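You operate a simulated robot arm through the tools that you are given. There is no shell and no other tool.

The job below is to be done with a simulated robot arm. You get a single attempt, and the scene is never put back.

Task
Cap the water tank, start the pump unit and open the ballast knob until the cloudy water clears.
Fine: tank cap on before the red switch; shut the ballast knob again; leave the pipe link alone. Where these are worked on the way, their far stop is far enough and under half their travel is too little: ballast knob.

It is judged by the outcome, as a careful person would: the job done as asked, and still so three seconds after it is handed in. It fails if anything else is knocked over, pushed out of place, dropped, spilled or broken. Lids that push on must go on centred and level and be pressed home; caps that screw on are set level and turned clockwise until they are tight.

Robot
A 6-joint arm with a two-finger parallel gripper, fixed in place. Base frame: the origin is on the floor under the middle of its stand, x ahead of it, y to its left, z up; the work surface is at about z = 700. Lengths are in mm, angles in rad, forces in N, time in s.
With the tool pointing down near the work surface it reaches from about 240 to 660 mm from the base axis. Its first joint turns from -1.152 to 1.152 rad. Payload 2.9 kg.
The tool frame sits at the grasp point between the pads (the TCP): z along the fingers, y along the line on which they close. The tips reach 30 mm beyond it. Largest opening 110 mm; finger width 20, thickness 10; the body of the gripper, 48 by 112 mm, starts 55 mm behind the TCP.
Orientation is told as [roll, pitch, yaw] about the base's x, y, z axes, in that order, counted from this pose: with the fingers straight down and closing along the base's y, the tool's x points along the base's -x, its y along +y and its z along -z.

Tools
- The arm moves only by the tool step_arm. Its argument "deltas" is one flat list of numbers, 7 for each row, row after row: the shift along the tool's x, y, z in m, then the turn, a rotation vector about the tool's x, y, z in rad, then the finger opening in m, from 0 to 0.11. In form: [dx, dy, dz, wx, wy, wz, gripper, dx, dy, dz, wx, wy, wz, gripper, ...]. A call has 1 to 20 rows; each row shifts and turns the commanded pose from where the row before left it, along the tool's axes as they then stand. Each row takes 0.2 s and may step no farther than 50 mm and 0.15 rad from the row before; otherwise, or with a gripper value out of range, the whole call is refused. Where a pose cannot be reached the arm comes as near as it can. A force on the tool above 90 N (or 10 N above the force at the start of the call, whichever is more), or a blocked arm, ends the call early, and 0.2 s more pass. Each finger travels about 108 mm/s and halts on what it meets, pressing with about 27 N; the grip force reading is that of the motor and also rises with nothing between the fingers. The clock runs only during rows and for 0.2 s after the last one: add rows that do not move to give the fingers time. The reply holds the time, the measured pose of the TCP, the force on the tool along the base axes, the opening and the grip force, in the units named above and with some noise, with the torque about the TCP (base axes, N m) and any sound that the robot's microphone picked up.
- Cameras (640 x 400 px; columns grow to the right, rows downward): "scene" is fixed at [71.9, 435.1, 1364.8]; the picture's right is [-0.75, -0.66, 0.00], its down [-0.52, 0.59, -0.62] and it looks along [0.41, -0.47, -0.78] (base axes); focal length 311 px, centre (320, 200). "wrist" rides on the gripper at [72, 17, -103] in the tool frame; the picture's right is [-0.23, 0.97, 0.00], its down [-0.76, -0.18, -0.62] and it looks along [-0.61, -0.14, 0.78] (tool axes); focal length 222 px, centre (320, 200). There is no depth. A picture from a camera that has moved, and an enlarged one, comes with that camera's place and axes in the base frame and with its lens. The place of the scene camera against the robot may be out by one fixed shift of up to 12 mm in any direction.
- get_image(camera): a new picture of that camera. The clock stands still meanwhile.
- close_up(camera, box): a new picture of the part [left, top, right, bottom] of that camera's present view, enlarged. The clock stands still meanwhile.
- close_job(): hands the job in; it is judged then, once.

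Places have to be worked out from the pictures, the camera data and where the tool is seen. Open the gripper and draw the arm clear of the work before you hand the job in, unless the task says otherwise.

The tools are called after "Call:" as a command line: name --argument value ..., lists and objects as JSON in quotes. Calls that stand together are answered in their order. step_arm: Moves the arm, as the interface text tells. Its arguments: {"type":"object","properties":{"deltas":{"type":"array","items":{"type":"number"}}},"required":["deltas"]} The other tools are called the same way: get_image (camera) takes a picture; close_up (camera, box) takes an enlarged picture of a part of a camera's view; close_job () hands the job in.

At the start:

```text
t: 0.0
tcp_pos: [465.3, 8.8, 945.7]
orientation: [0.0, 0.0, 0.0]
contact_force: [0.4, -0.1, -0.5]
ft_torque: [-0.01, 0.02, -0.01]
finger_gap: 110.1
grasp_force: 0.0
```

scene: 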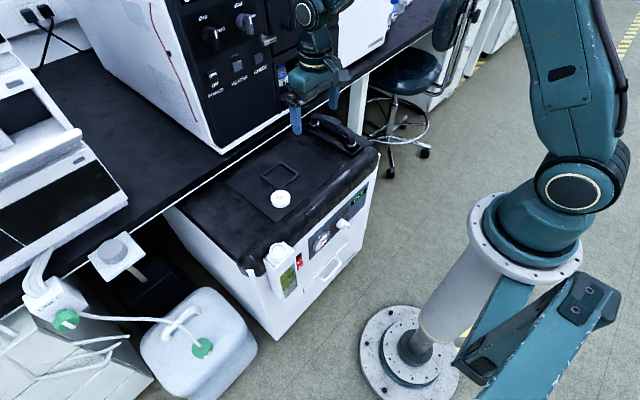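
wrist: 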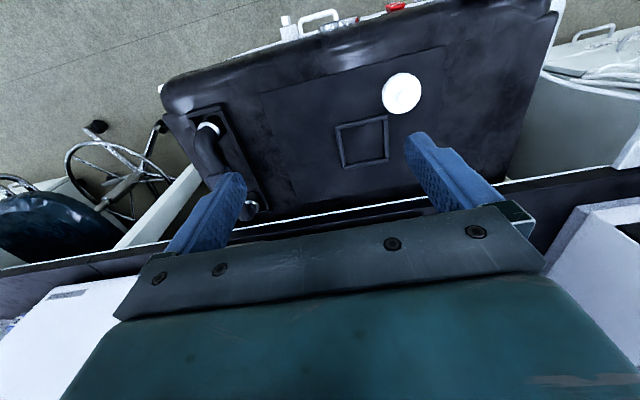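

I'll start by looking closely at the unit from both cameras to identify the cap, tank, switch, knob and pipe link.

Call:
close_up --camera "scene" --box '[230, 160, 390, 310]'

Call:
close_up --camera "scene" --box '[160, 100, 400, 250]'

Call:
close_up --camera "wrist" --box '[160, 0, 560, 220]'

Call:
close_up --camera "scene" --box '[0, 200, 270, 400]'

Call:
close_up --camera "scene" --box '[170, 0, 410, 140]'

```text
2.67 times, centred on (310, 235) of scene
camera zoom: at [71.9, 435.1, 1364.8], right [-0.75, -0.66, 0.0], down [-0.52, 0.59, -0.62], along [0.41, -0.47, -0.78], focal length 830 px, centre (347, 107)
```

zoom: 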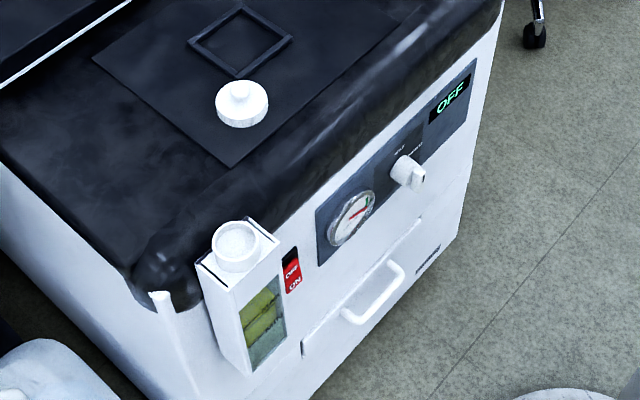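

```text
2.67 times, centred on (280, 175) of scene
camera zoom: at [71.9, 435.1, 1364.8], right [-0.75, -0.66, 0.0], down [-0.52, 0.59, -0.62], along [0.41, -0.47, -0.78], focal length 830 px, centre (427, 267)
```

zoom: 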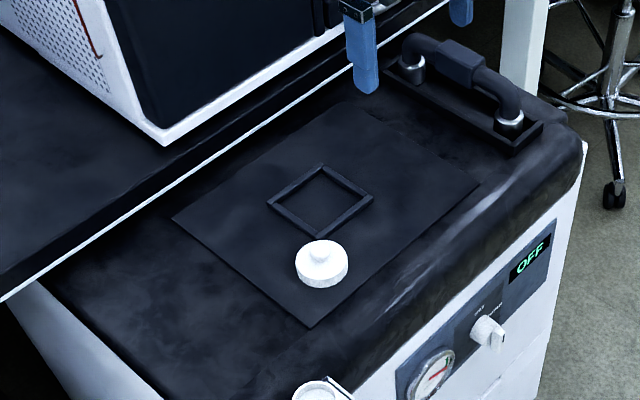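

```text
1.60 times, centred on (360, 110) of wrist
camera zoom: at [394.0, 25.5, 1050.5], right [0.23, 0.97, 0.0], down [0.76, -0.18, 0.62], along [0.61, -0.14, -0.78], focal length 355 px, centre (256, 344)
```

zoom: 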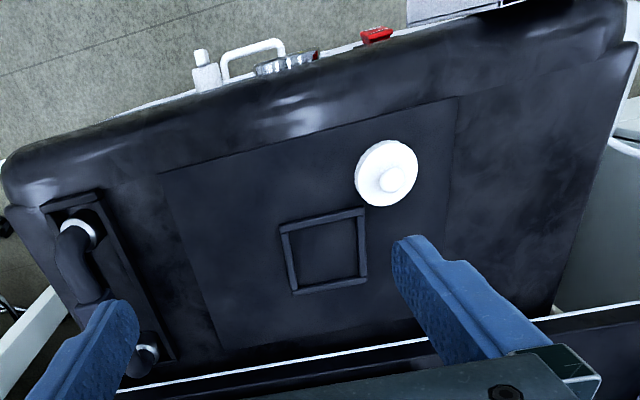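

```text
2.00 times, centred on (135, 300) of scene
camera zoom: at [71.9, 435.1, 1364.8], right [-0.75, -0.66, 0.0], down [-0.52, 0.59, -0.62], along [0.41, -0.47, -0.78], focal length 622 px, centre (690, 0)
```

zoom: 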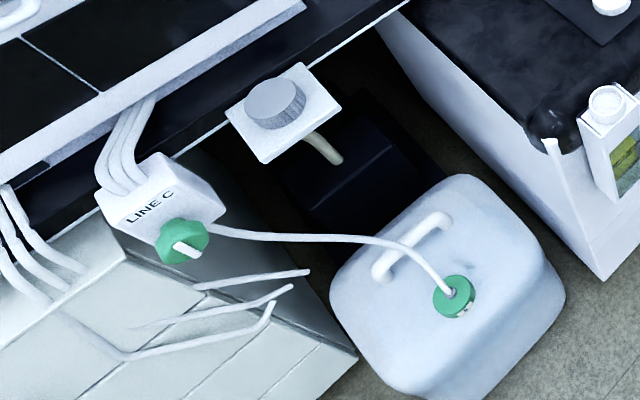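

```text
2.67 times, centred on (290, 70) of scene
camera zoom: at [71.9, 435.1, 1364.8], right [-0.75, -0.66, 0.0], down [-0.52, 0.59, -0.62], along [0.41, -0.47, -0.78], focal length 830 px, centre (400, 547)
```

zoom: 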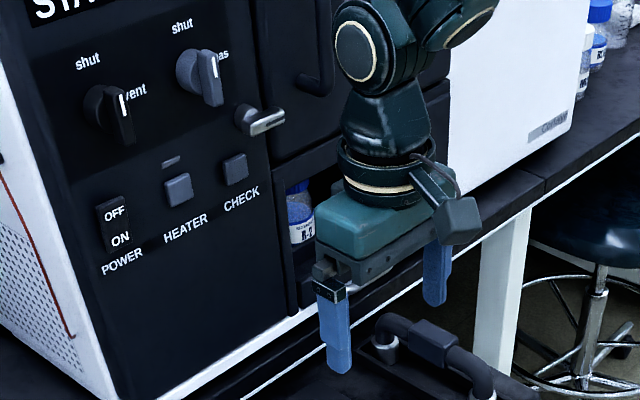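

The pump unit has its front panel facing the robot: white tank with an open neck, red rocker, gauge, a white bar knob ("shut / ballast") and a display saying OFF. The white cap lies on top and the black pipe link is at the far right. I'll pull the arm back towards the robot to view the front panel from the wrist camera.

Call:
step_arm --deltas '[0.0275, 0.015, 0.0167, 0, 0, 0, 0.11, 0.0275, 0.015, 0.0167, 0, 0, 0, 0.11, 0.0275, 0.015, 0.0167, 0, 0, 0, 0.11, 0.0275, 0.015, 0.0167, 0, 0, 0, 0.11, 0.0275, 0.015, 0.0167, 0, 0, 0, 0.11, 0.0275, 0.015, 0.0167, 0, 0, 0, 0.11]'

Call:
get_image --camera "wrist"

Call:
get_image --camera "scene"

```text
t: 1.4
tcp_pos: [299.6, 99.7, 846.3]
orientation: [0.0, 0.001, 0.0]
contact_force: [-0.3, 0.0, -0.3]
ft_torque: [-0.02, 0.02, -0.01]
finger_gap: 110.0
grasp_force: 0.0
```

```text
taken
camera wrist: at [228.5, 115.4, 950.0], right [0.23, 0.97, 0.0], down [0.76, -0.18, 0.62], along [0.61, -0.14, -0.78], focal length 222 px, centre (320, 200)
```

wrist: 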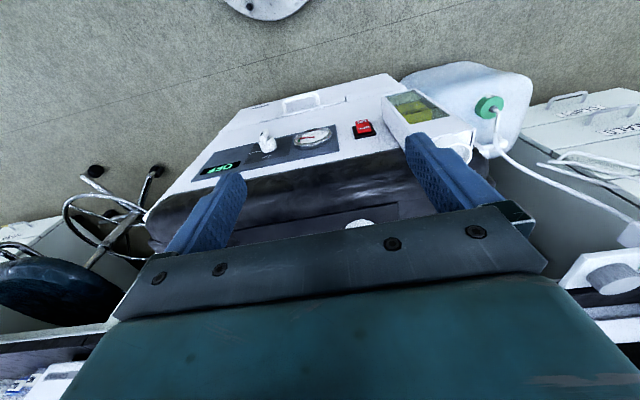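

```text
taken
```

scene: 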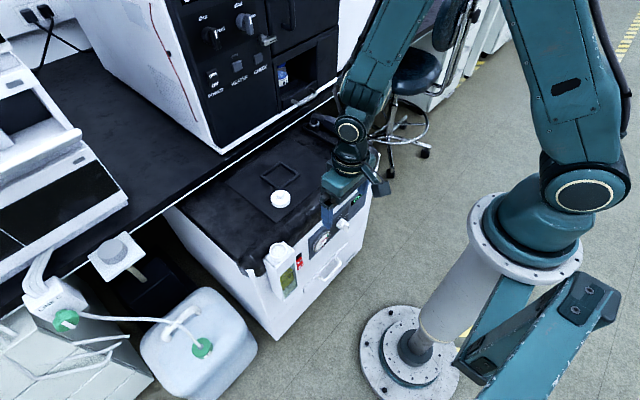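

The panel is now visible from the wrist; I'll enlarge it to locate the controls and read their labels.

Call:
close_up --camera "wrist" --box '[180, 70, 340, 190]'

Call:
close_up --camera "wrist" --box '[320, 60, 520, 180]'

Call:
close_up --camera "scene" --box '[250, 180, 370, 310]'

```text
3.33 times, centred on (260, 130) of wrist
camera zoom: at [228.5, 115.4, 950.0], right [0.23, 0.97, 0.0], down [0.76, -0.18, 0.62], along [0.61, -0.14, -0.78], focal length 740 px, centre (520, 433)
```

zoom: 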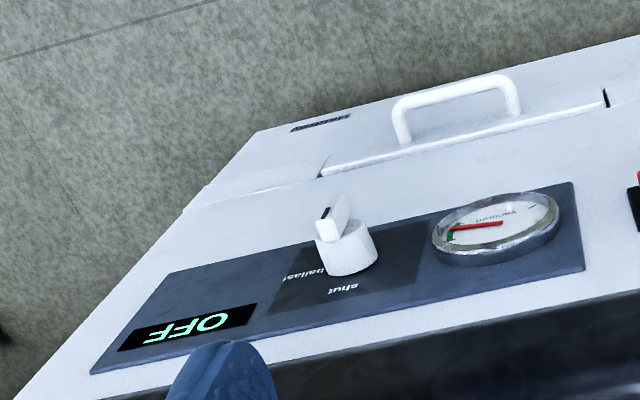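

```text
3.20 times, centred on (420, 120) of wrist
camera zoom: at [228.5, 115.4, 950.0], right [0.23, 0.97, 0.0], down [0.76, -0.18, 0.62], along [0.61, -0.14, -0.78], focal length 711 px, centre (0, 456)
```

zoom: 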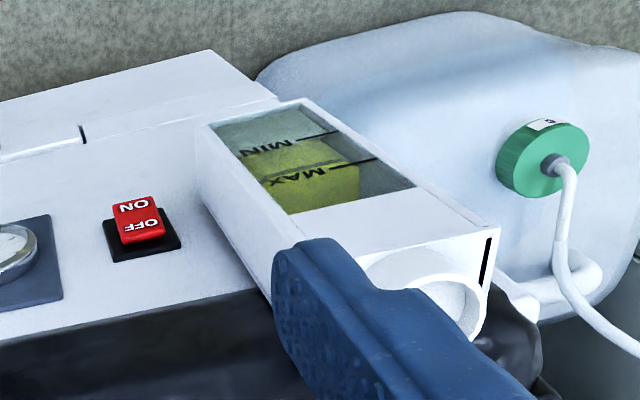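

```text
3.08 times, centred on (310, 245) of scene
camera zoom: at [71.9, 435.1, 1364.8], right [-0.75, -0.66, 0.0], down [-0.52, 0.59, -0.62], along [0.41, -0.47, -0.78], focal length 958 px, centre (351, 62)
```

zoom: 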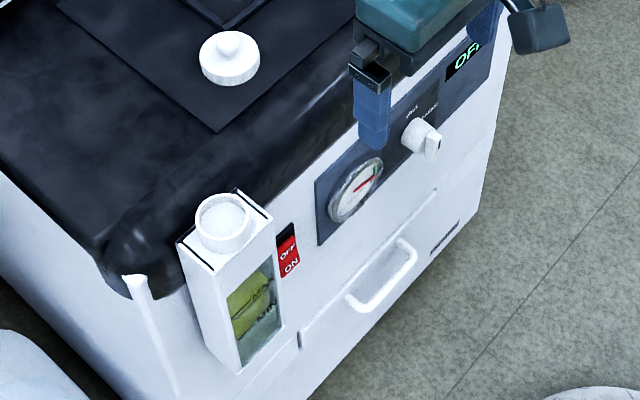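

The knob carries "shut" (up) and "ballast" (right) labels. To triangulate, I'll lower the arm in front of the panel and pitch the tool forward a little so the wrist camera looks squarely at it.

Call:
step_arm --deltas '[0.0025, -0.03, 0.0315, 0, 0, 0, 0.11, 0.0025, -0.03, 0.0315, 0, 0, 0, 0.11, 0.0025, -0.03, 0.0315, 0, 0, 0, 0.11, 0.0025, -0.03, 0.0315, 0, 0, 0, 0.11, 0, 0, 0, 0, -0.12, 0, 0.11, 0, 0, 0, 0, -0.12, 0, 0.11, 0, 0, 0, 0, -0.12, 0, 0.11]'

Call:
get_image --camera "wrist"

Call:
get_image --camera "scene"

```text
t: 3.0
tcp_pos: [290.0, -20.6, 721.4]
orientation: [0.0, -0.361, 0.001]
contact_force: [0.1, -0.1, 0.7]
ft_torque: [-0.02, -0.02, 0.02]
finger_gap: 110.1
grasp_force: 0.0
```

```text
taken
camera wrist: at [187.2, -4.6, 792.2], right [0.21, 0.97, 0.08], down [0.49, -0.18, 0.85], along [0.84, -0.14, -0.52], focal length 222 px, centre (320, 200)
```

wrist: 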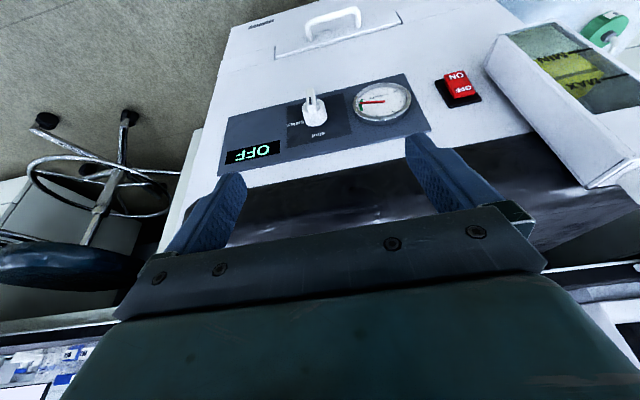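

```text
taken
```

scene: 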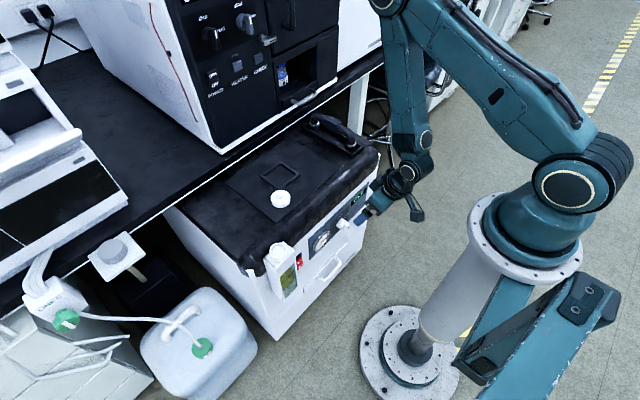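

The panel is well in view. I'll enlarge the knob, the switch and the tank to read their details and compute positions.

Call:
close_up --camera "wrist" --box '[210, 60, 430, 195]'

Call:
close_up --camera "wrist" --box '[420, 10, 640, 200]'

Call:
close_up --camera "wrist" --box '[280, 80, 350, 150]'

```text
2.91 times, centred on (320, 128) of wrist
camera zoom: at [187.2, -4.6, 792.2], right [0.21, 0.97, 0.08], down [0.49, -0.18, 0.85], along [0.84, -0.14, -0.52], focal length 646 px, centre (320, 411)
```

zoom: 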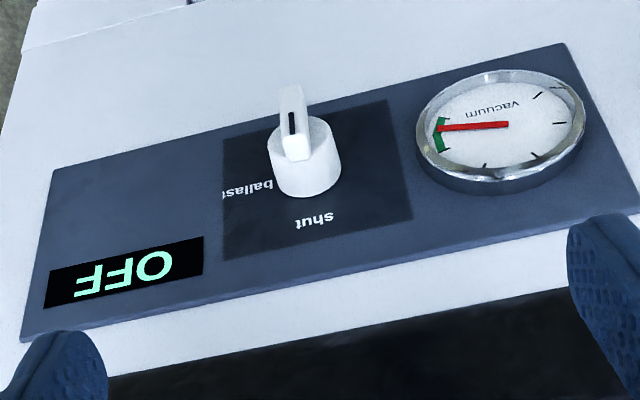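

```text
2.11 times, centred on (530, 105) of wrist
camera zoom: at [187.2, -4.6, 792.2], right [0.21, 0.97, 0.08], down [0.49, -0.18, 0.85], along [0.84, -0.14, -0.52], focal length 468 px, centre (-122, 400)
```

zoom: 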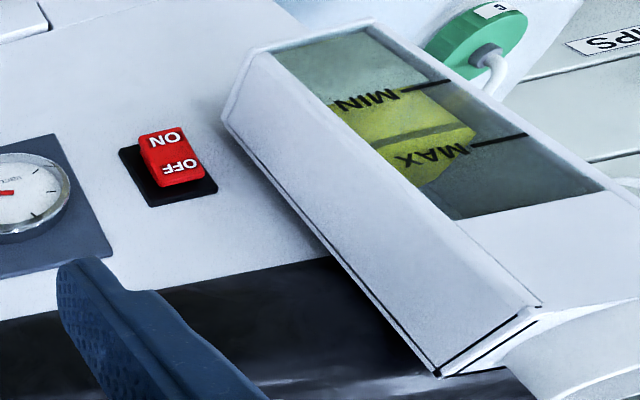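

```text
5.71 times, centred on (315, 115) of wrist
camera zoom: at [187.2, -4.6, 792.2], right [0.21, 0.97, 0.08], down [0.49, -0.18, 0.85], along [0.84, -0.14, -0.52], focal length 1269 px, centre (349, 686)
```

zoom: 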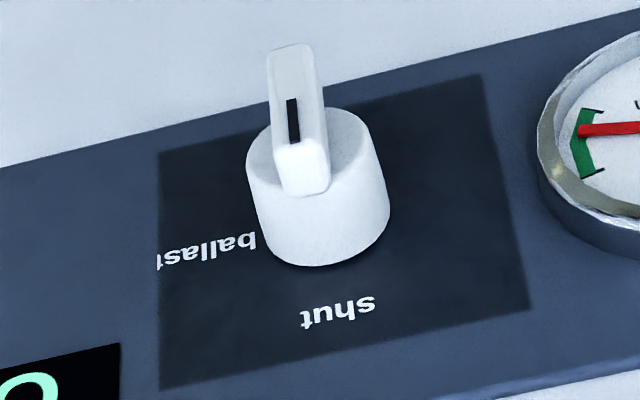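

The knob's bar has its black mark at the upper end, so it points at "shut"; ballast is a quarter turn clockwise seen from the robot. I put the knob base near (398, -34, 521) and the switch near (395, 157, 537). Next I raise and straighten the tool to look down on the tank neck.

Call:
step_arm --deltas '[0, 0, -0.04, 0, 0, 0, 0.11, 0, 0, 0, 0, 0.12, 0, 0.11, 0, 0, 0, 0, 0.12, 0, 0.11, 0, 0, 0, 0, 0.1205, 0, 0.11, -0.009, 0.0334, -0.0172, 0, 0, 0, 0.11, -0.009, 0.0334, -0.0172, 0, 0, 0, 0.11, -0.009, 0.0334, -0.0172, 0, 0, 0, 0.11, -0.009, 0.0334, -0.0172, 0, 0, 0, 0.11, -0.009, 0.0334, -0.0172, 0, 0, 0, 0.11, -0.009, 0.0334, -0.0172, 0, 0, 0, 0.11]'

Call:
get_image --camera "wrist"

```text
t: 5.2
tcp_pos: [347.3, 177.7, 852.8]
orientation: [-0.002, 0.003, -0.001]
contact_force: [-0.1, 0.3, 0.2]
ft_torque: [0.0, -0.01, 0.0]
finger_gap: 110.0
grasp_force: 0.0
out of reach, approached as far as the arm can: row 1
```

```text
taken
camera wrist: at [277.9, 193.8, 954.7], right [0.23, 0.97, 0.0], down [0.76, -0.18, 0.62], along [0.61, -0.14, -0.78], focal length 222 px, centre (320, 200)
```

wrist: 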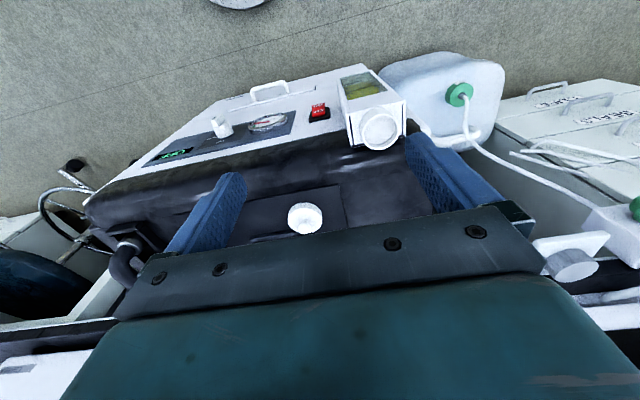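

Both the neck and the cap are in this view. I'll enlarge each.

Call:
close_up --camera "wrist" --box '[300, 60, 440, 160]'

Call:
close_up --camera "wrist" --box '[240, 160, 380, 260]'

Call:
close_up --camera "scene" --box '[240, 220, 320, 280]'

Call:
close_up --camera "scene" --box '[250, 170, 310, 220]'

```text
4.00 times, centred on (370, 110) of wrist
camera zoom: at [277.9, 193.8, 954.7], right [0.23, 0.97, 0.0], down [0.76, -0.18, 0.62], along [0.61, -0.14, -0.78], focal length 888 px, centre (120, 560)
```

zoom: 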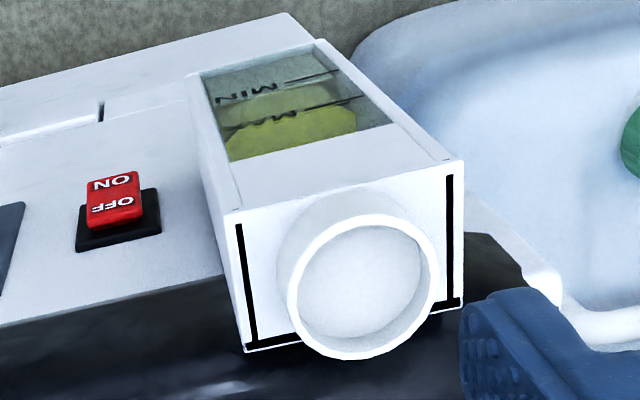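

```text
4.00 times, centred on (310, 210) of wrist
camera zoom: at [277.9, 193.8, 954.7], right [0.23, 0.97, 0.0], down [0.76, -0.18, 0.62], along [0.61, -0.14, -0.78], focal length 888 px, centre (360, 160)
```

zoom: 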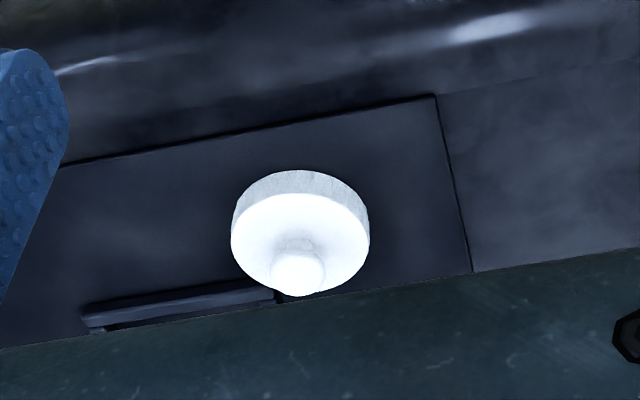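

```text
6.67 times, centred on (280, 250) of scene
camera zoom: at [71.9, 435.1, 1364.8], right [-0.75, -0.66, 0.0], down [-0.52, 0.59, -0.62], along [0.41, -0.47, -0.78], focal length 2075 px, centre (587, -133)
```

zoom: 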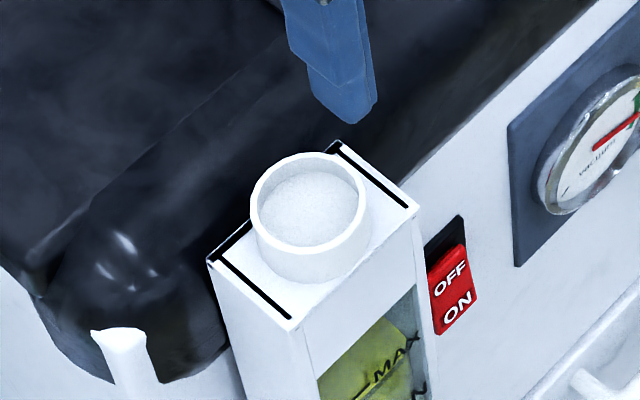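

```text
8.00 times, centred on (280, 195) of scene
camera zoom: at [71.9, 435.1, 1364.8], right [-0.75, -0.66, 0.0], down [-0.52, 0.59, -0.62], along [0.41, -0.47, -0.78], focal length 2490 px, centre (640, 240)
```

zoom: 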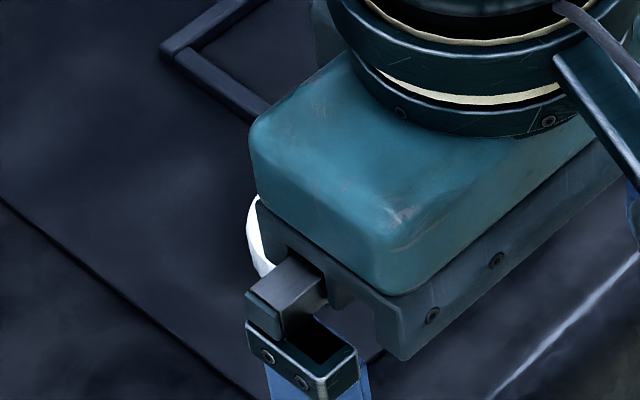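

The neck is a smooth ring (about 39 mm outside) and the cap a smooth disc (about 50 mm) with a central nub – a push-on cap. I get the cap's top face near (492, 120, 720) and the neck near (376, 233, 735); I'll take another view from the left to firm up the neck.

Call:
step_arm --deltas '[-0.0177, 0.0407, 0.0, 0, 0, 0, 0.11, -0.0177, 0.0407, 0.0, 0, 0, 0, 0.11, -0.0177, 0.0407, 0.0, 0, 0, 0, 0.11, 0, 0, 0, 0, 0, 0, 0.11]'

Call:
get_image --camera "wrist"

Call:
close_up --camera "wrist" --box '[180, 60, 320, 160]'

Call:
close_up --camera "scene" --box '[250, 170, 310, 220]'

```text
t: 6.2
tcp_pos: [400.4, 300.6, 851.6]
orientation: [-0.001, 0.0, 0.001]
contact_force: [0.3, 0.3, 0.1]
ft_torque: [0.02, 0.01, 0.03]
finger_gap: 109.8
grasp_force: 0.0
```

```text
taken
camera wrist: at [330.5, 317.1, 955.7], right [0.23, 0.97, 0.0], down [0.76, -0.18, 0.62], along [0.61, -0.14, -0.78], focal length 222 px, centre (320, 200)
```

wrist: 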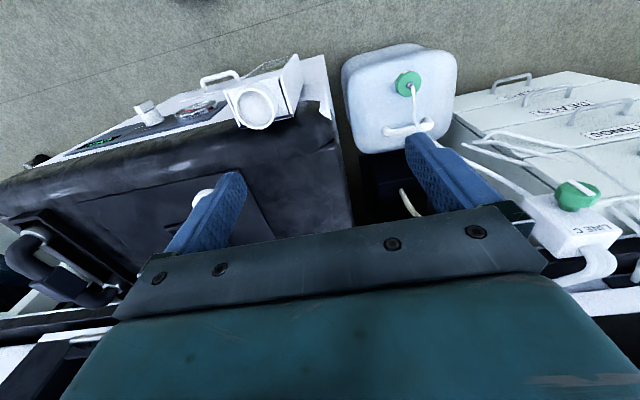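

```text
4.00 times, centred on (250, 110) of wrist
camera zoom: at [330.5, 317.1, 955.7], right [0.23, 0.97, 0.0], down [0.76, -0.18, 0.62], along [0.61, -0.14, -0.78], focal length 888 px, centre (600, 560)
```

zoom: 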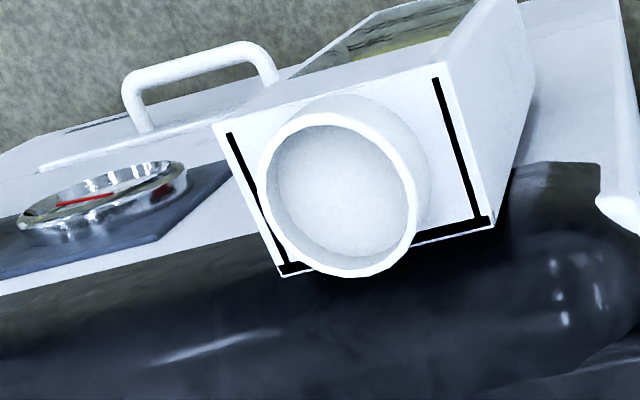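

```text
8.00 times, centred on (280, 195) of scene
camera zoom: at [71.9, 435.1, 1364.8], right [-0.75, -0.66, 0.0], down [-0.52, 0.59, -0.62], along [0.41, -0.47, -0.78], focal length 2490 px, centre (640, 240)
```

zoom: 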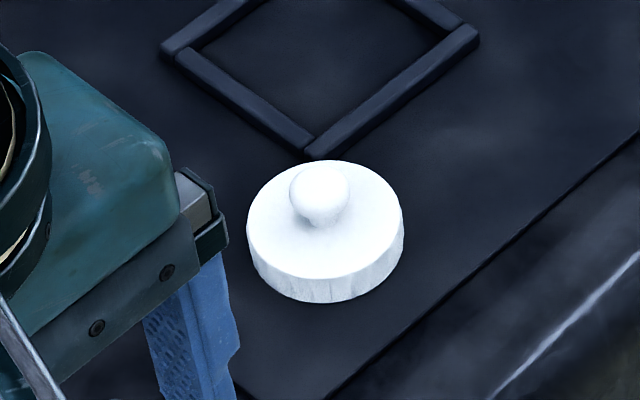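

The two wrist views agree on the neck rim centre: about (382, 235.4, 718.4). Now I'll hover above the cap to check its alignment between the fingers.

Call:
step_arm --deltas '[-0.01832, -0.03612, 0.00832, 0, 0, 0, 0.08, -0.01832, -0.03612, 0.00832, 0, 0, 0, 0.08, -0.01832, -0.03612, 0.00832, 0, 0, 0, 0.08, -0.01832, -0.03612, 0.00832, 0, 0, 0, 0.08, -0.01832, -0.03612, 0.00832, 0, 0, 0, 0.08, 0, 0, 0, 0, 0, 0, 0.08]'

Call:
get_image --camera "wrist"

Call:
close_up --camera "wrist" --box '[250, 80, 390, 200]'

Call:
close_up --camera "scene" --box '[230, 150, 330, 230]'

```text
t: 7.6
tcp_pos: [493.4, 119.4, 810.7]
orientation: [-0.001, 0.0, 0.001]
contact_force: [-0.6, -0.6, -0.3]
ft_torque: [0.02, 0.0, -0.01]
finger_gap: 80.0
grasp_force: 0.0
```

```text
taken
camera wrist: at [421.5, 135.6, 913.2], right [0.23, 0.97, 0.0], down [0.76, -0.18, 0.62], along [0.61, -0.14, -0.78], focal length 222 px, centre (320, 200)
```

wrist: 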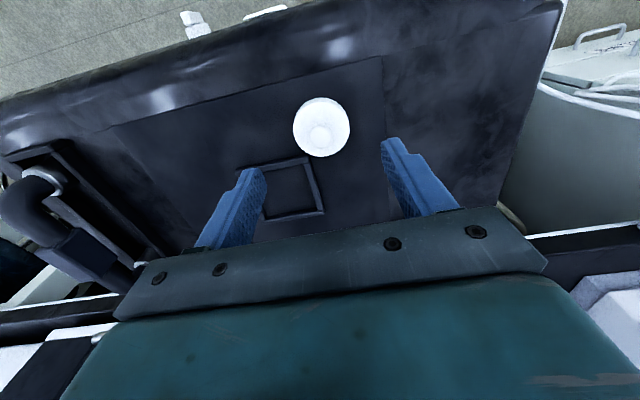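

```text
3.33 times, centred on (320, 140) of wrist
camera zoom: at [421.5, 135.6, 913.2], right [0.23, 0.97, 0.0], down [0.76, -0.18, 0.62], along [0.61, -0.14, -0.78], focal length 740 px, centre (320, 400)
```

zoom: 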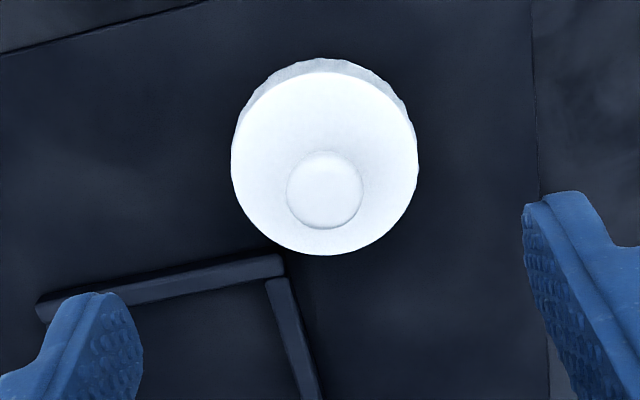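

```text
5.00 times, centred on (280, 190) of scene
camera zoom: at [72.0, 435.1, 1364.8], right [-0.75, -0.66, 0.0], down [-0.52, 0.59, -0.62], along [0.41, -0.47, -0.78], focal length 1556 px, centre (520, 250)
```

zoom: 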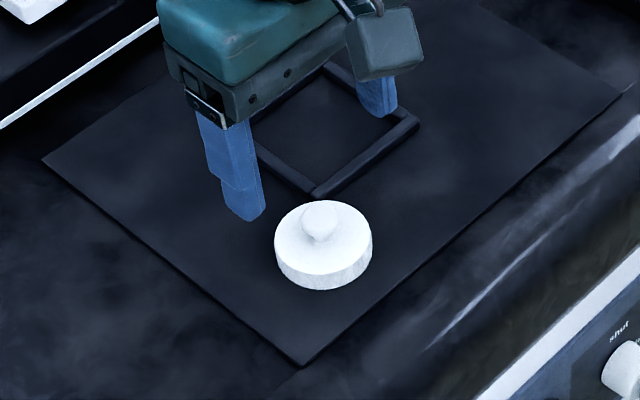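

The cap is centred under the gripper within about 0.5 mm (nub top near z 738, disc face near 720). I'll narrow the fingers and descend so the tips stop just above the disc.

Call:
step_arm --deltas '[0.0005, 0.0004, 0.015, 0, 0, 0, 0.05, 0, 0, 0.015, 0, 0, 0, 0.05, 0, 0, 0.015, 0, 0, 0, 0.05, 0, 0, 0.0107, 0, 0, 0, 0.05, 0, 0, 0, 0, 0, 0, 0.05]'

Call:
close_up --camera "wrist" --box '[230, 120, 410, 240]'

Call:
close_up --camera "scene" --box '[240, 160, 320, 220]'

```text
t: 8.8
tcp_pos: [491.1, 120.8, 754.8]
orientation: [-0.001, -0.001, 0.002]
contact_force: [1.1, 0.1, 0.0]
ft_torque: [0.01, -0.02, -0.03]
finger_gap: 49.9
grasp_force: 0.1
```

```text
3.33 times, centred on (320, 180) of wrist
camera zoom: at [421.2, 136.1, 857.6], right [0.23, 0.97, 0.0], down [0.76, -0.18, 0.62], along [0.61, -0.14, -0.78], focal length 740 px, centre (320, 267)
```

zoom: 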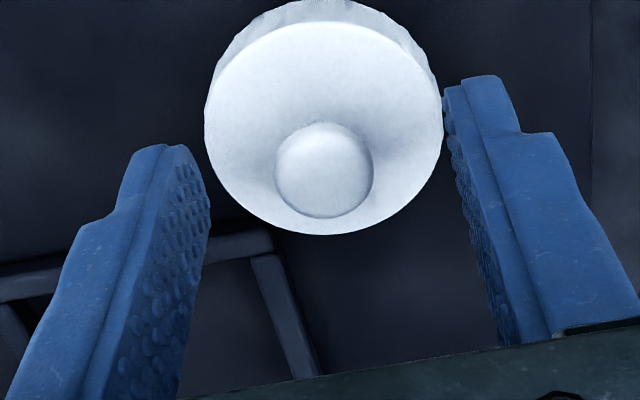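

```text
6.67 times, centred on (280, 190) of scene
camera zoom: at [71.9, 435.1, 1364.8], right [-0.75, -0.66, 0.0], down [-0.52, 0.59, -0.62], along [0.41, -0.47, -0.78], focal length 2075 px, centre (587, 267)
```

zoom: 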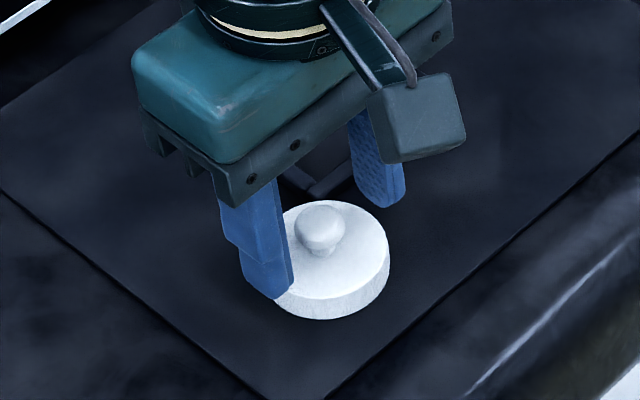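

The nub sits centrally between the fingers. I'll go down another 2.5 mm and close on it.

Call:
step_arm --deltas '[0, 0, 0.0025, 0, 0, 0, 0.05, 0, 0, 0, 0, 0, 0, 0.035, 0, 0, 0, 0, 0, 0, 0.02, 0, 0, 0, 0, 0, 0, 0.01, 0, 0, 0, 0, 0, 0, 0.01]'

Call:
close_up --camera "wrist" --box '[230, 120, 410, 240]'

Call:
close_up --camera "scene" --box '[240, 160, 320, 220]'

```text
t: 10.0
tcp_pos: [492.2, 119.6, 752.0]
orientation: [0.0, -0.001, 0.0]
contact_force: [0.7, -0.6, 0.2]
ft_torque: [-0.01, 0.04, 0.02]
finger_gap: 18.1
grasp_force: 26.9
```

```text
3.33 times, centred on (320, 180) of wrist
camera zoom: at [421.3, 136.2, 854.9], right [0.23, 0.97, 0.0], down [0.76, -0.18, 0.62], along [0.61, -0.14, -0.78], focal length 740 px, centre (320, 267)
```

zoom: 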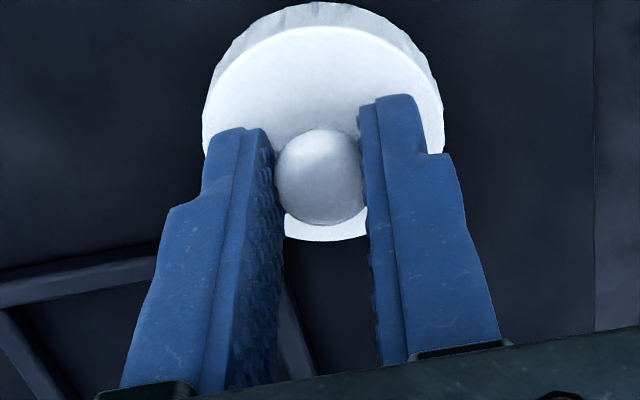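

```text
6.67 times, centred on (280, 190) of scene
camera zoom: at [71.9, 435.1, 1364.8], right [-0.75, -0.66, 0.0], down [-0.52, 0.59, -0.62], along [0.41, -0.47, -0.78], focal length 2075 px, centre (587, 267)
```

zoom: 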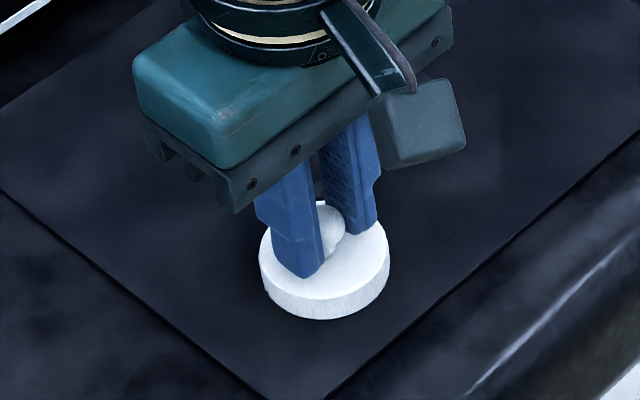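

The nub is held (18.1 mm gap, 27 N). I'll lift slowly and check that the cap comes up level.

Call:
step_arm --deltas '[0, 0, -0.005, 0, 0, 0, 0.01, 0, 0, -0.01, 0, 0, 0, 0.01, 0, 0, -0.015, 0, 0, 0, 0.01, 0, 0, -0.02, 0, 0, 0, 0.01, 0, 0, -0.015, 0, 0, 0, 0.01, 0, 0, 0, 0, 0, 0, 0.01]'

Call:
close_up --camera "wrist" --box '[230, 120, 410, 240]'

Call:
close_up --camera "scene" --box '[230, 140, 330, 220]'

```text
t: 11.4
tcp_pos: [491.7, 120.4, 818.0]
orientation: [-0.001, 0.0, 0.0]
contact_force: [0.5, 0.3, -0.9]
ft_torque: [0.0, 0.02, 0.04]
finger_gap: 17.9
grasp_force: 27.3
```

```text
3.33 times, centred on (320, 180) of wrist
camera zoom: at [421.7, 136.3, 920.5], right [0.23, 0.97, 0.0], down [0.76, -0.18, 0.62], along [0.61, -0.14, -0.78], focal length 740 px, centre (320, 267)
```

zoom: 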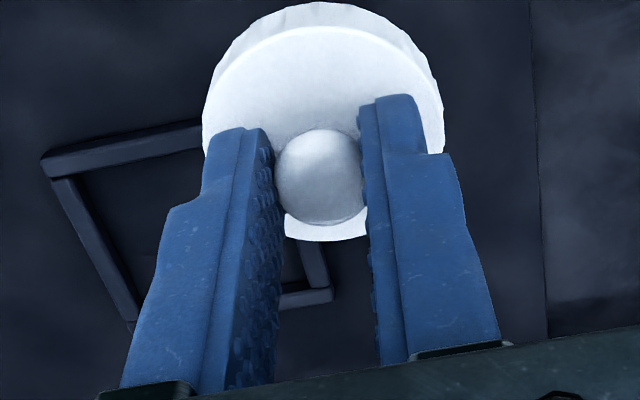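

```text
5.00 times, centred on (280, 180) of scene
camera zoom: at [71.9, 435.1, 1364.8], right [-0.75, -0.66, 0.0], down [-0.52, 0.59, -0.62], along [0.41, -0.47, -0.78], focal length 1556 px, centre (520, 300)
```

zoom: 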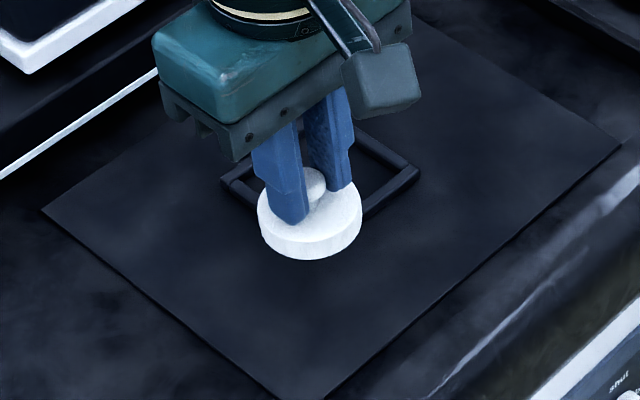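

The cap hangs level in the grip, unchanged relative to the fingers. I'll carry it high over the neck so that the neck shows just past the cap in the wrist view.

Call:
step_arm --deltas '[0.0184, 0.0192, -0.00867, 0, 0, 0, 0.01, 0.0184, 0.0192, -0.00867, 0, 0, 0, 0.01, 0.0184, 0.0192, -0.00867, 0, 0, 0, 0.01, 0.0184, 0.0192, -0.00867, 0, 0, 0, 0.01, 0.0184, 0.0192, -0.00867, 0, 0, 0, 0.01, 0.0184, 0.0192, -0.00867, 0, 0, 0, 0.01, 0, 0, 0, 0, 0, 0, 0.01]'

Call:
get_image --camera "wrist"

Call:
close_up --camera "wrist" --box '[250, 70, 390, 190]'

Call:
close_up --camera "scene" --box '[220, 190, 340, 290]'

```text
t: 13.0
tcp_pos: [380.5, 234.2, 868.7]
orientation: [-0.001, 0.001, -0.001]
contact_force: [0.2, 0.1, 0.1]
ft_torque: [0.03, 0.03, 0.04]
finger_gap: 17.9
grasp_force: 27.1
```

```text
taken
camera wrist: at [310.4, 251.2, 971.8], right [0.23, 0.97, 0.0], down [0.76, -0.18, 0.62], along [0.61, -0.14, -0.78], focal length 222 px, centre (320, 200)
```

wrist: 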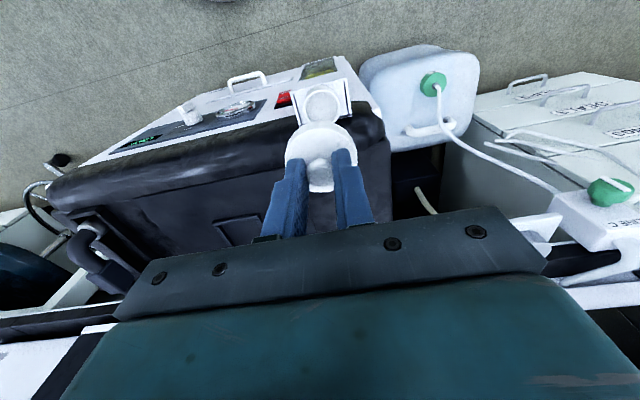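

```text
3.33 times, centred on (320, 130) of wrist
camera zoom: at [310.4, 251.2, 971.8], right [0.23, 0.97, 0.0], down [0.76, -0.18, 0.62], along [0.61, -0.14, -0.78], focal length 740 px, centre (320, 433)
```

zoom: 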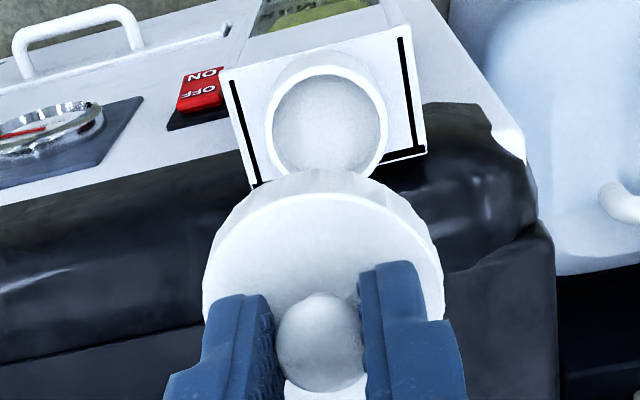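

```text
4.00 times, centred on (280, 240) of scene
camera zoom: at [71.9, 435.1, 1364.8], right [-0.75, -0.66, 0.0], down [-0.52, 0.59, -0.62], along [0.41, -0.47, -0.78], focal length 1245 px, centre (480, 40)
```

zoom: 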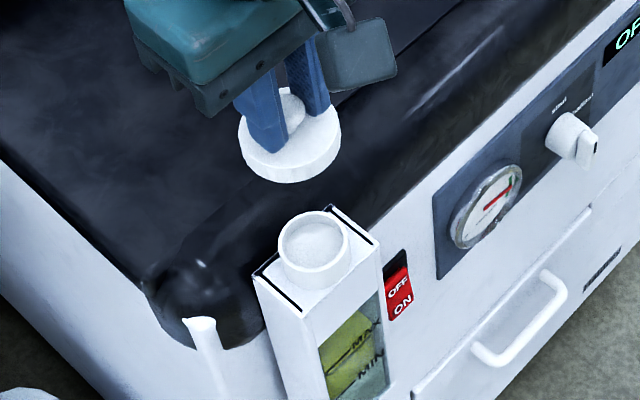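

The neck is fully visible beyond the cap here. I'll enlarge further for sub-millimetre alignment.

Call:
close_up --camera "wrist" --box '[295, 75, 349, 125]'

Call:
close_up --camera "wrist" --box '[275, 110, 365, 180]'

Call:
close_up --camera "scene" --box '[275, 235, 319, 269]'

Call:
close_up --camera "scene" --box '[265, 195, 325, 241]'

```text
8.00 times, centred on (322, 100) of wrist
camera zoom: at [310.4, 251.2, 971.8], right [0.23, 0.97, 0.0], down [0.76, -0.18, 0.62], along [0.61, -0.14, -0.78], focal length 1777 px, centre (304, 1000)
```

zoom: 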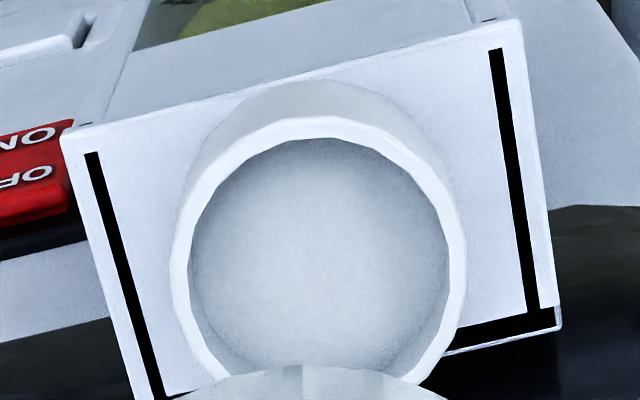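

```text
5.71 times, centred on (320, 145) of wrist
camera zoom: at [310.4, 251.2, 971.8], right [0.23, 0.97, 0.0], down [0.76, -0.18, 0.62], along [0.61, -0.14, -0.78], focal length 1269 px, centre (320, 514)
```

zoom: 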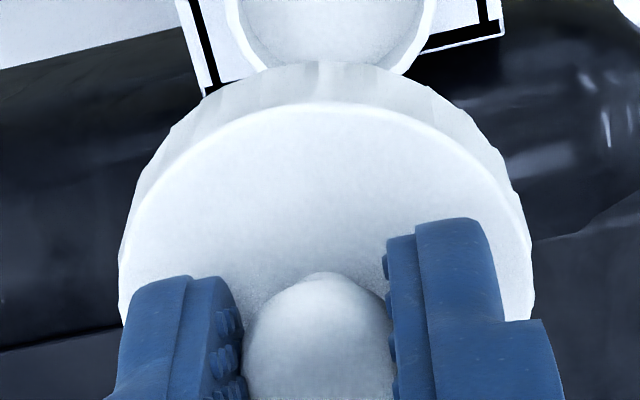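

```text
11.76 times, centred on (297, 252) of scene
camera zoom: at [71.9, 435.1, 1364.8], right [-0.75, -0.66, 0.0], down [-0.52, 0.59, -0.62], along [0.41, -0.47, -0.78], focal length 3661 px, centre (591, -412)
```

zoom: 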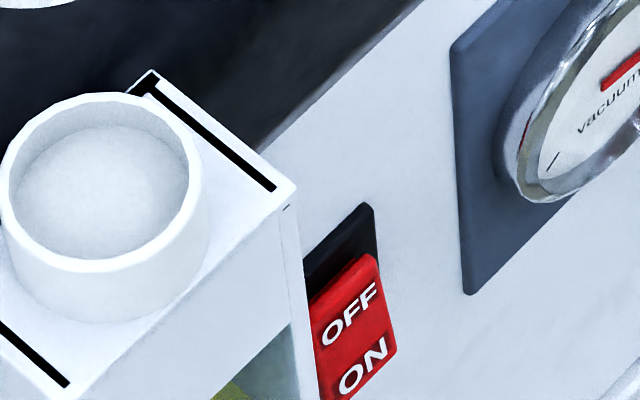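

```text
8.70 times, centred on (295, 218) of scene
camera zoom: at [71.9, 435.1, 1364.8], right [-0.75, -0.66, 0.0], down [-0.52, 0.59, -0.62], along [0.41, -0.47, -0.78], focal length 2706 px, centre (537, 44)
```

zoom: 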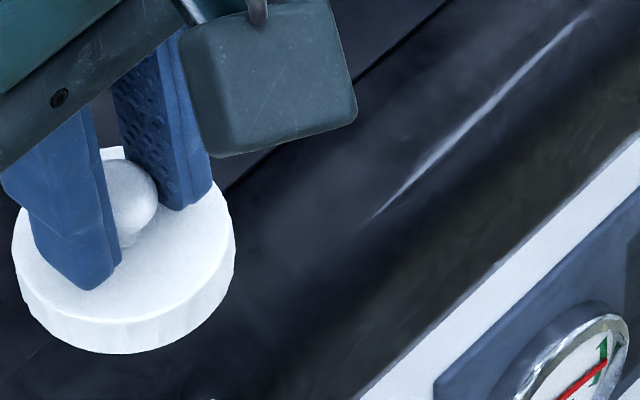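

Scene and wrist agree the cap axis is within about 1 mm of the neck; I'll shift 0.8 mm left (+y) and descend to about 10 mm above the rim, then check again.

Call:
step_arm --deltas '[0.0, 0.0008, 0.015, 0, 0, 0, 0.01, 0, 0, 0.02, 0, 0, 0, 0.01, 0, 0, 0.02, 0, 0, 0, 0.01, 0, 0, 0.02, 0, 0, 0, 0.01, 0, 0, 0.015, 0, 0, 0, 0.01, 0, 0, 0, 0, 0, 0, 0.01]'

Call:
close_up --camera "wrist" --box '[275, 100, 365, 180]'

Call:
close_up --camera "scene" --box '[265, 220, 325, 266]'

```text
t: 14.4
tcp_pos: [382.2, 234.9, 777.9]
orientation: [0.0, 0.001, 0.0]
contact_force: [1.0, 0.2, -0.1]
ft_torque: [0.03, 0.0, -0.02]
finger_gap: 17.8
grasp_force: 27.2
```

```text
5.00 times, centred on (320, 140) of wrist
camera zoom: at [311.2, 251.8, 881.4], right [0.23, 0.97, 0.0], down [0.76, -0.18, 0.62], along [0.61, -0.14, -0.78], focal length 1111 px, centre (320, 500)
```

zoom: 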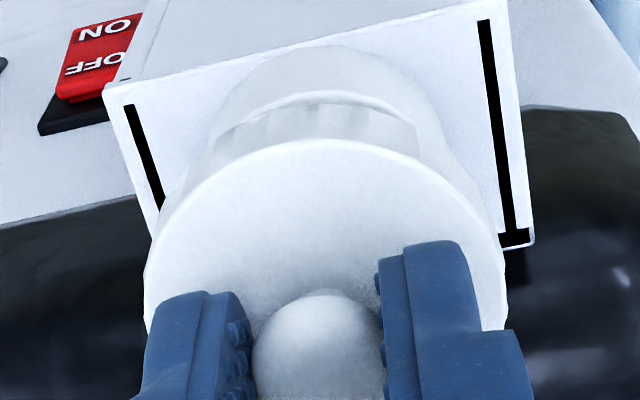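

```text
8.70 times, centred on (295, 243) of scene
camera zoom: at [71.9, 435.1, 1364.8], right [-0.75, -0.66, 0.0], down [-0.52, 0.59, -0.62], along [0.41, -0.47, -0.78], focal length 2706 px, centre (537, -174)
```

zoom: 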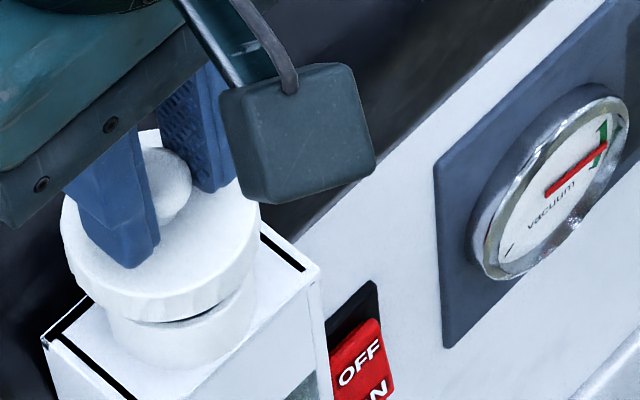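

The cap hovers just above the neck. I'll enlarge more strongly in both cameras to judge the remaining offset.

Call:
close_up --camera "scene" --box '[265, 230, 301, 264]'

Call:
close_up --camera "wrist" --box '[296, 104, 344, 134]'

```text
11.76 times, centred on (283, 247) of scene
camera zoom: at [71.9, 435.1, 1364.8], right [-0.75, -0.66, 0.0], down [-0.52, 0.59, -0.62], along [0.41, -0.47, -0.78], focal length 3661 px, centre (755, -353)
```

zoom: 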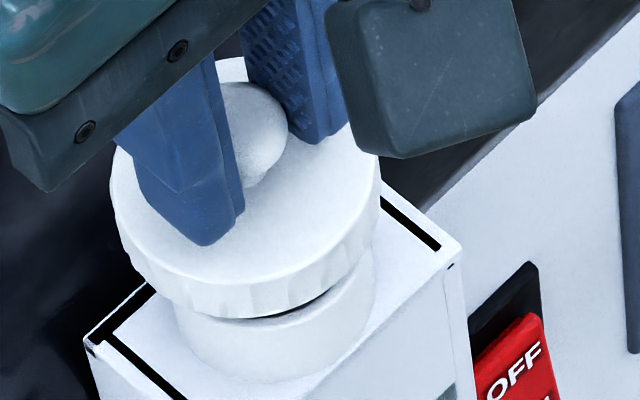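

```text
13.33 times, centred on (320, 119) of wrist
camera zoom: at [311.2, 251.8, 881.4], right [0.23, 0.97, 0.0], down [0.76, -0.18, 0.62], along [0.61, -0.14, -0.78], focal length 2962 px, centre (320, 1280)
```

zoom: 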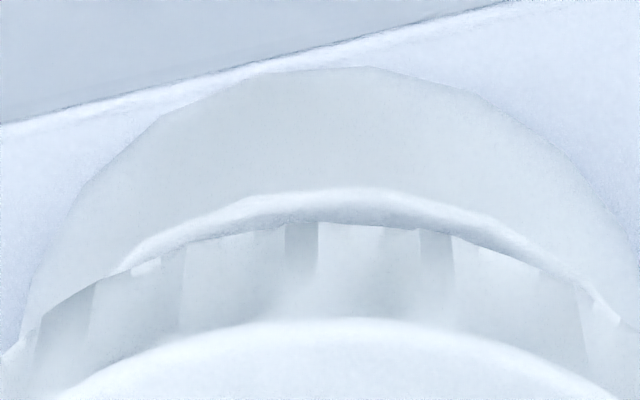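

Best estimate: cap axis needs about -1.5 mm in x and +0.4 mm in y. I'll apply that and lower 8 mm in small steps, watching the force.

Call:
step_arm --deltas '[0.0015, 0.0004, 0, 0, 0, 0, 0.01, 0, 0, 0.002, 0, 0, 0, 0.01, 0, 0, 0.002, 0, 0, 0, 0.01, 0, 0, 0.002, 0, 0, 0, 0.01, 0, 0, 0.002, 0, 0, 0, 0.01]'

Call:
close_up --camera "scene" --box '[265, 230, 301, 264]'

Call:
close_up --camera "wrist" --box '[275, 95, 365, 165]'

```text
t: 15.6
tcp_pos: [380.2, 237.1, 770.1]
orientation: [0.001, 0.002, 0.0]
contact_force: [-0.4, -0.2, -0.3]
ft_torque: [0.01, 0.01, 0.02]
finger_gap: 17.8
grasp_force: 27.6
```

```text
11.76 times, centred on (283, 247) of scene
camera zoom: at [71.9, 435.1, 1364.8], right [-0.75, -0.66, 0.0], down [-0.52, 0.59, -0.62], along [0.41, -0.47, -0.78], focal length 3661 px, centre (755, -353)
```

zoom: 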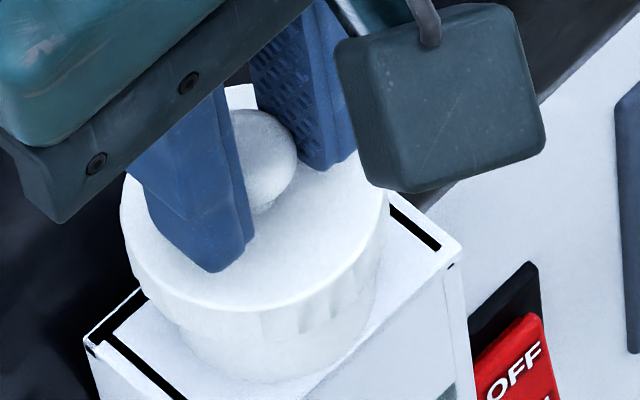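

```text
5.71 times, centred on (320, 130) of wrist
camera zoom: at [309.4, 252.2, 873.9], right [0.23, 0.97, 0.0], down [0.76, -0.18, 0.62], along [0.61, -0.14, -0.78], focal length 1269 px, centre (320, 600)
```

zoom: 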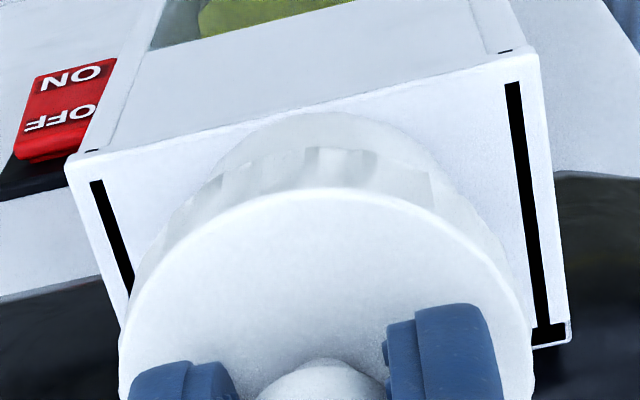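

Alignment looks good from both cameras and there's still no contact. I'll continue down in 1 mm steps.

Call:
step_arm --deltas '[0, 0, 0.001, 0, 0, 0, 0.01, 0, 0, 0.001, 0, 0, 0, 0.01, 0, 0, 0.001, 0, 0, 0, 0.01]'

Call:
close_up --camera "scene" --box '[265, 230, 301, 264]'

```text
t: 16.4
tcp_pos: [381.1, 237.3, 767.8]
orientation: [-0.001, -0.001, 0.0]
contact_force: [-0.8, 0.8, -0.2]
ft_torque: [-0.02, 0.01, 0.02]
finger_gap: 17.8
grasp_force: 27.1
```

```text
11.76 times, centred on (283, 247) of scene
camera zoom: at [71.9, 435.1, 1364.8], right [-0.75, -0.66, 0.0], down [-0.52, 0.59, -0.62], along [0.41, -0.47, -0.78], focal length 3661 px, centre (755, -353)
```

zoom: 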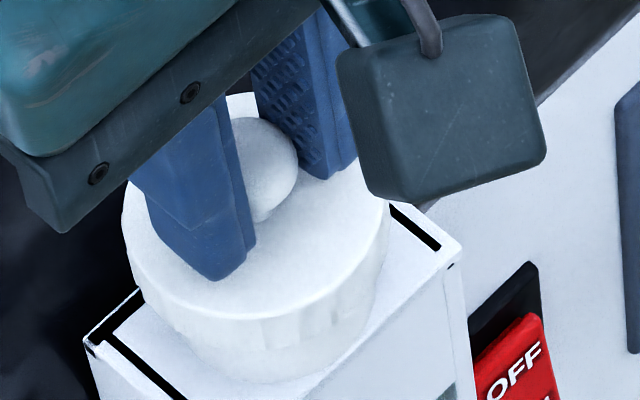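

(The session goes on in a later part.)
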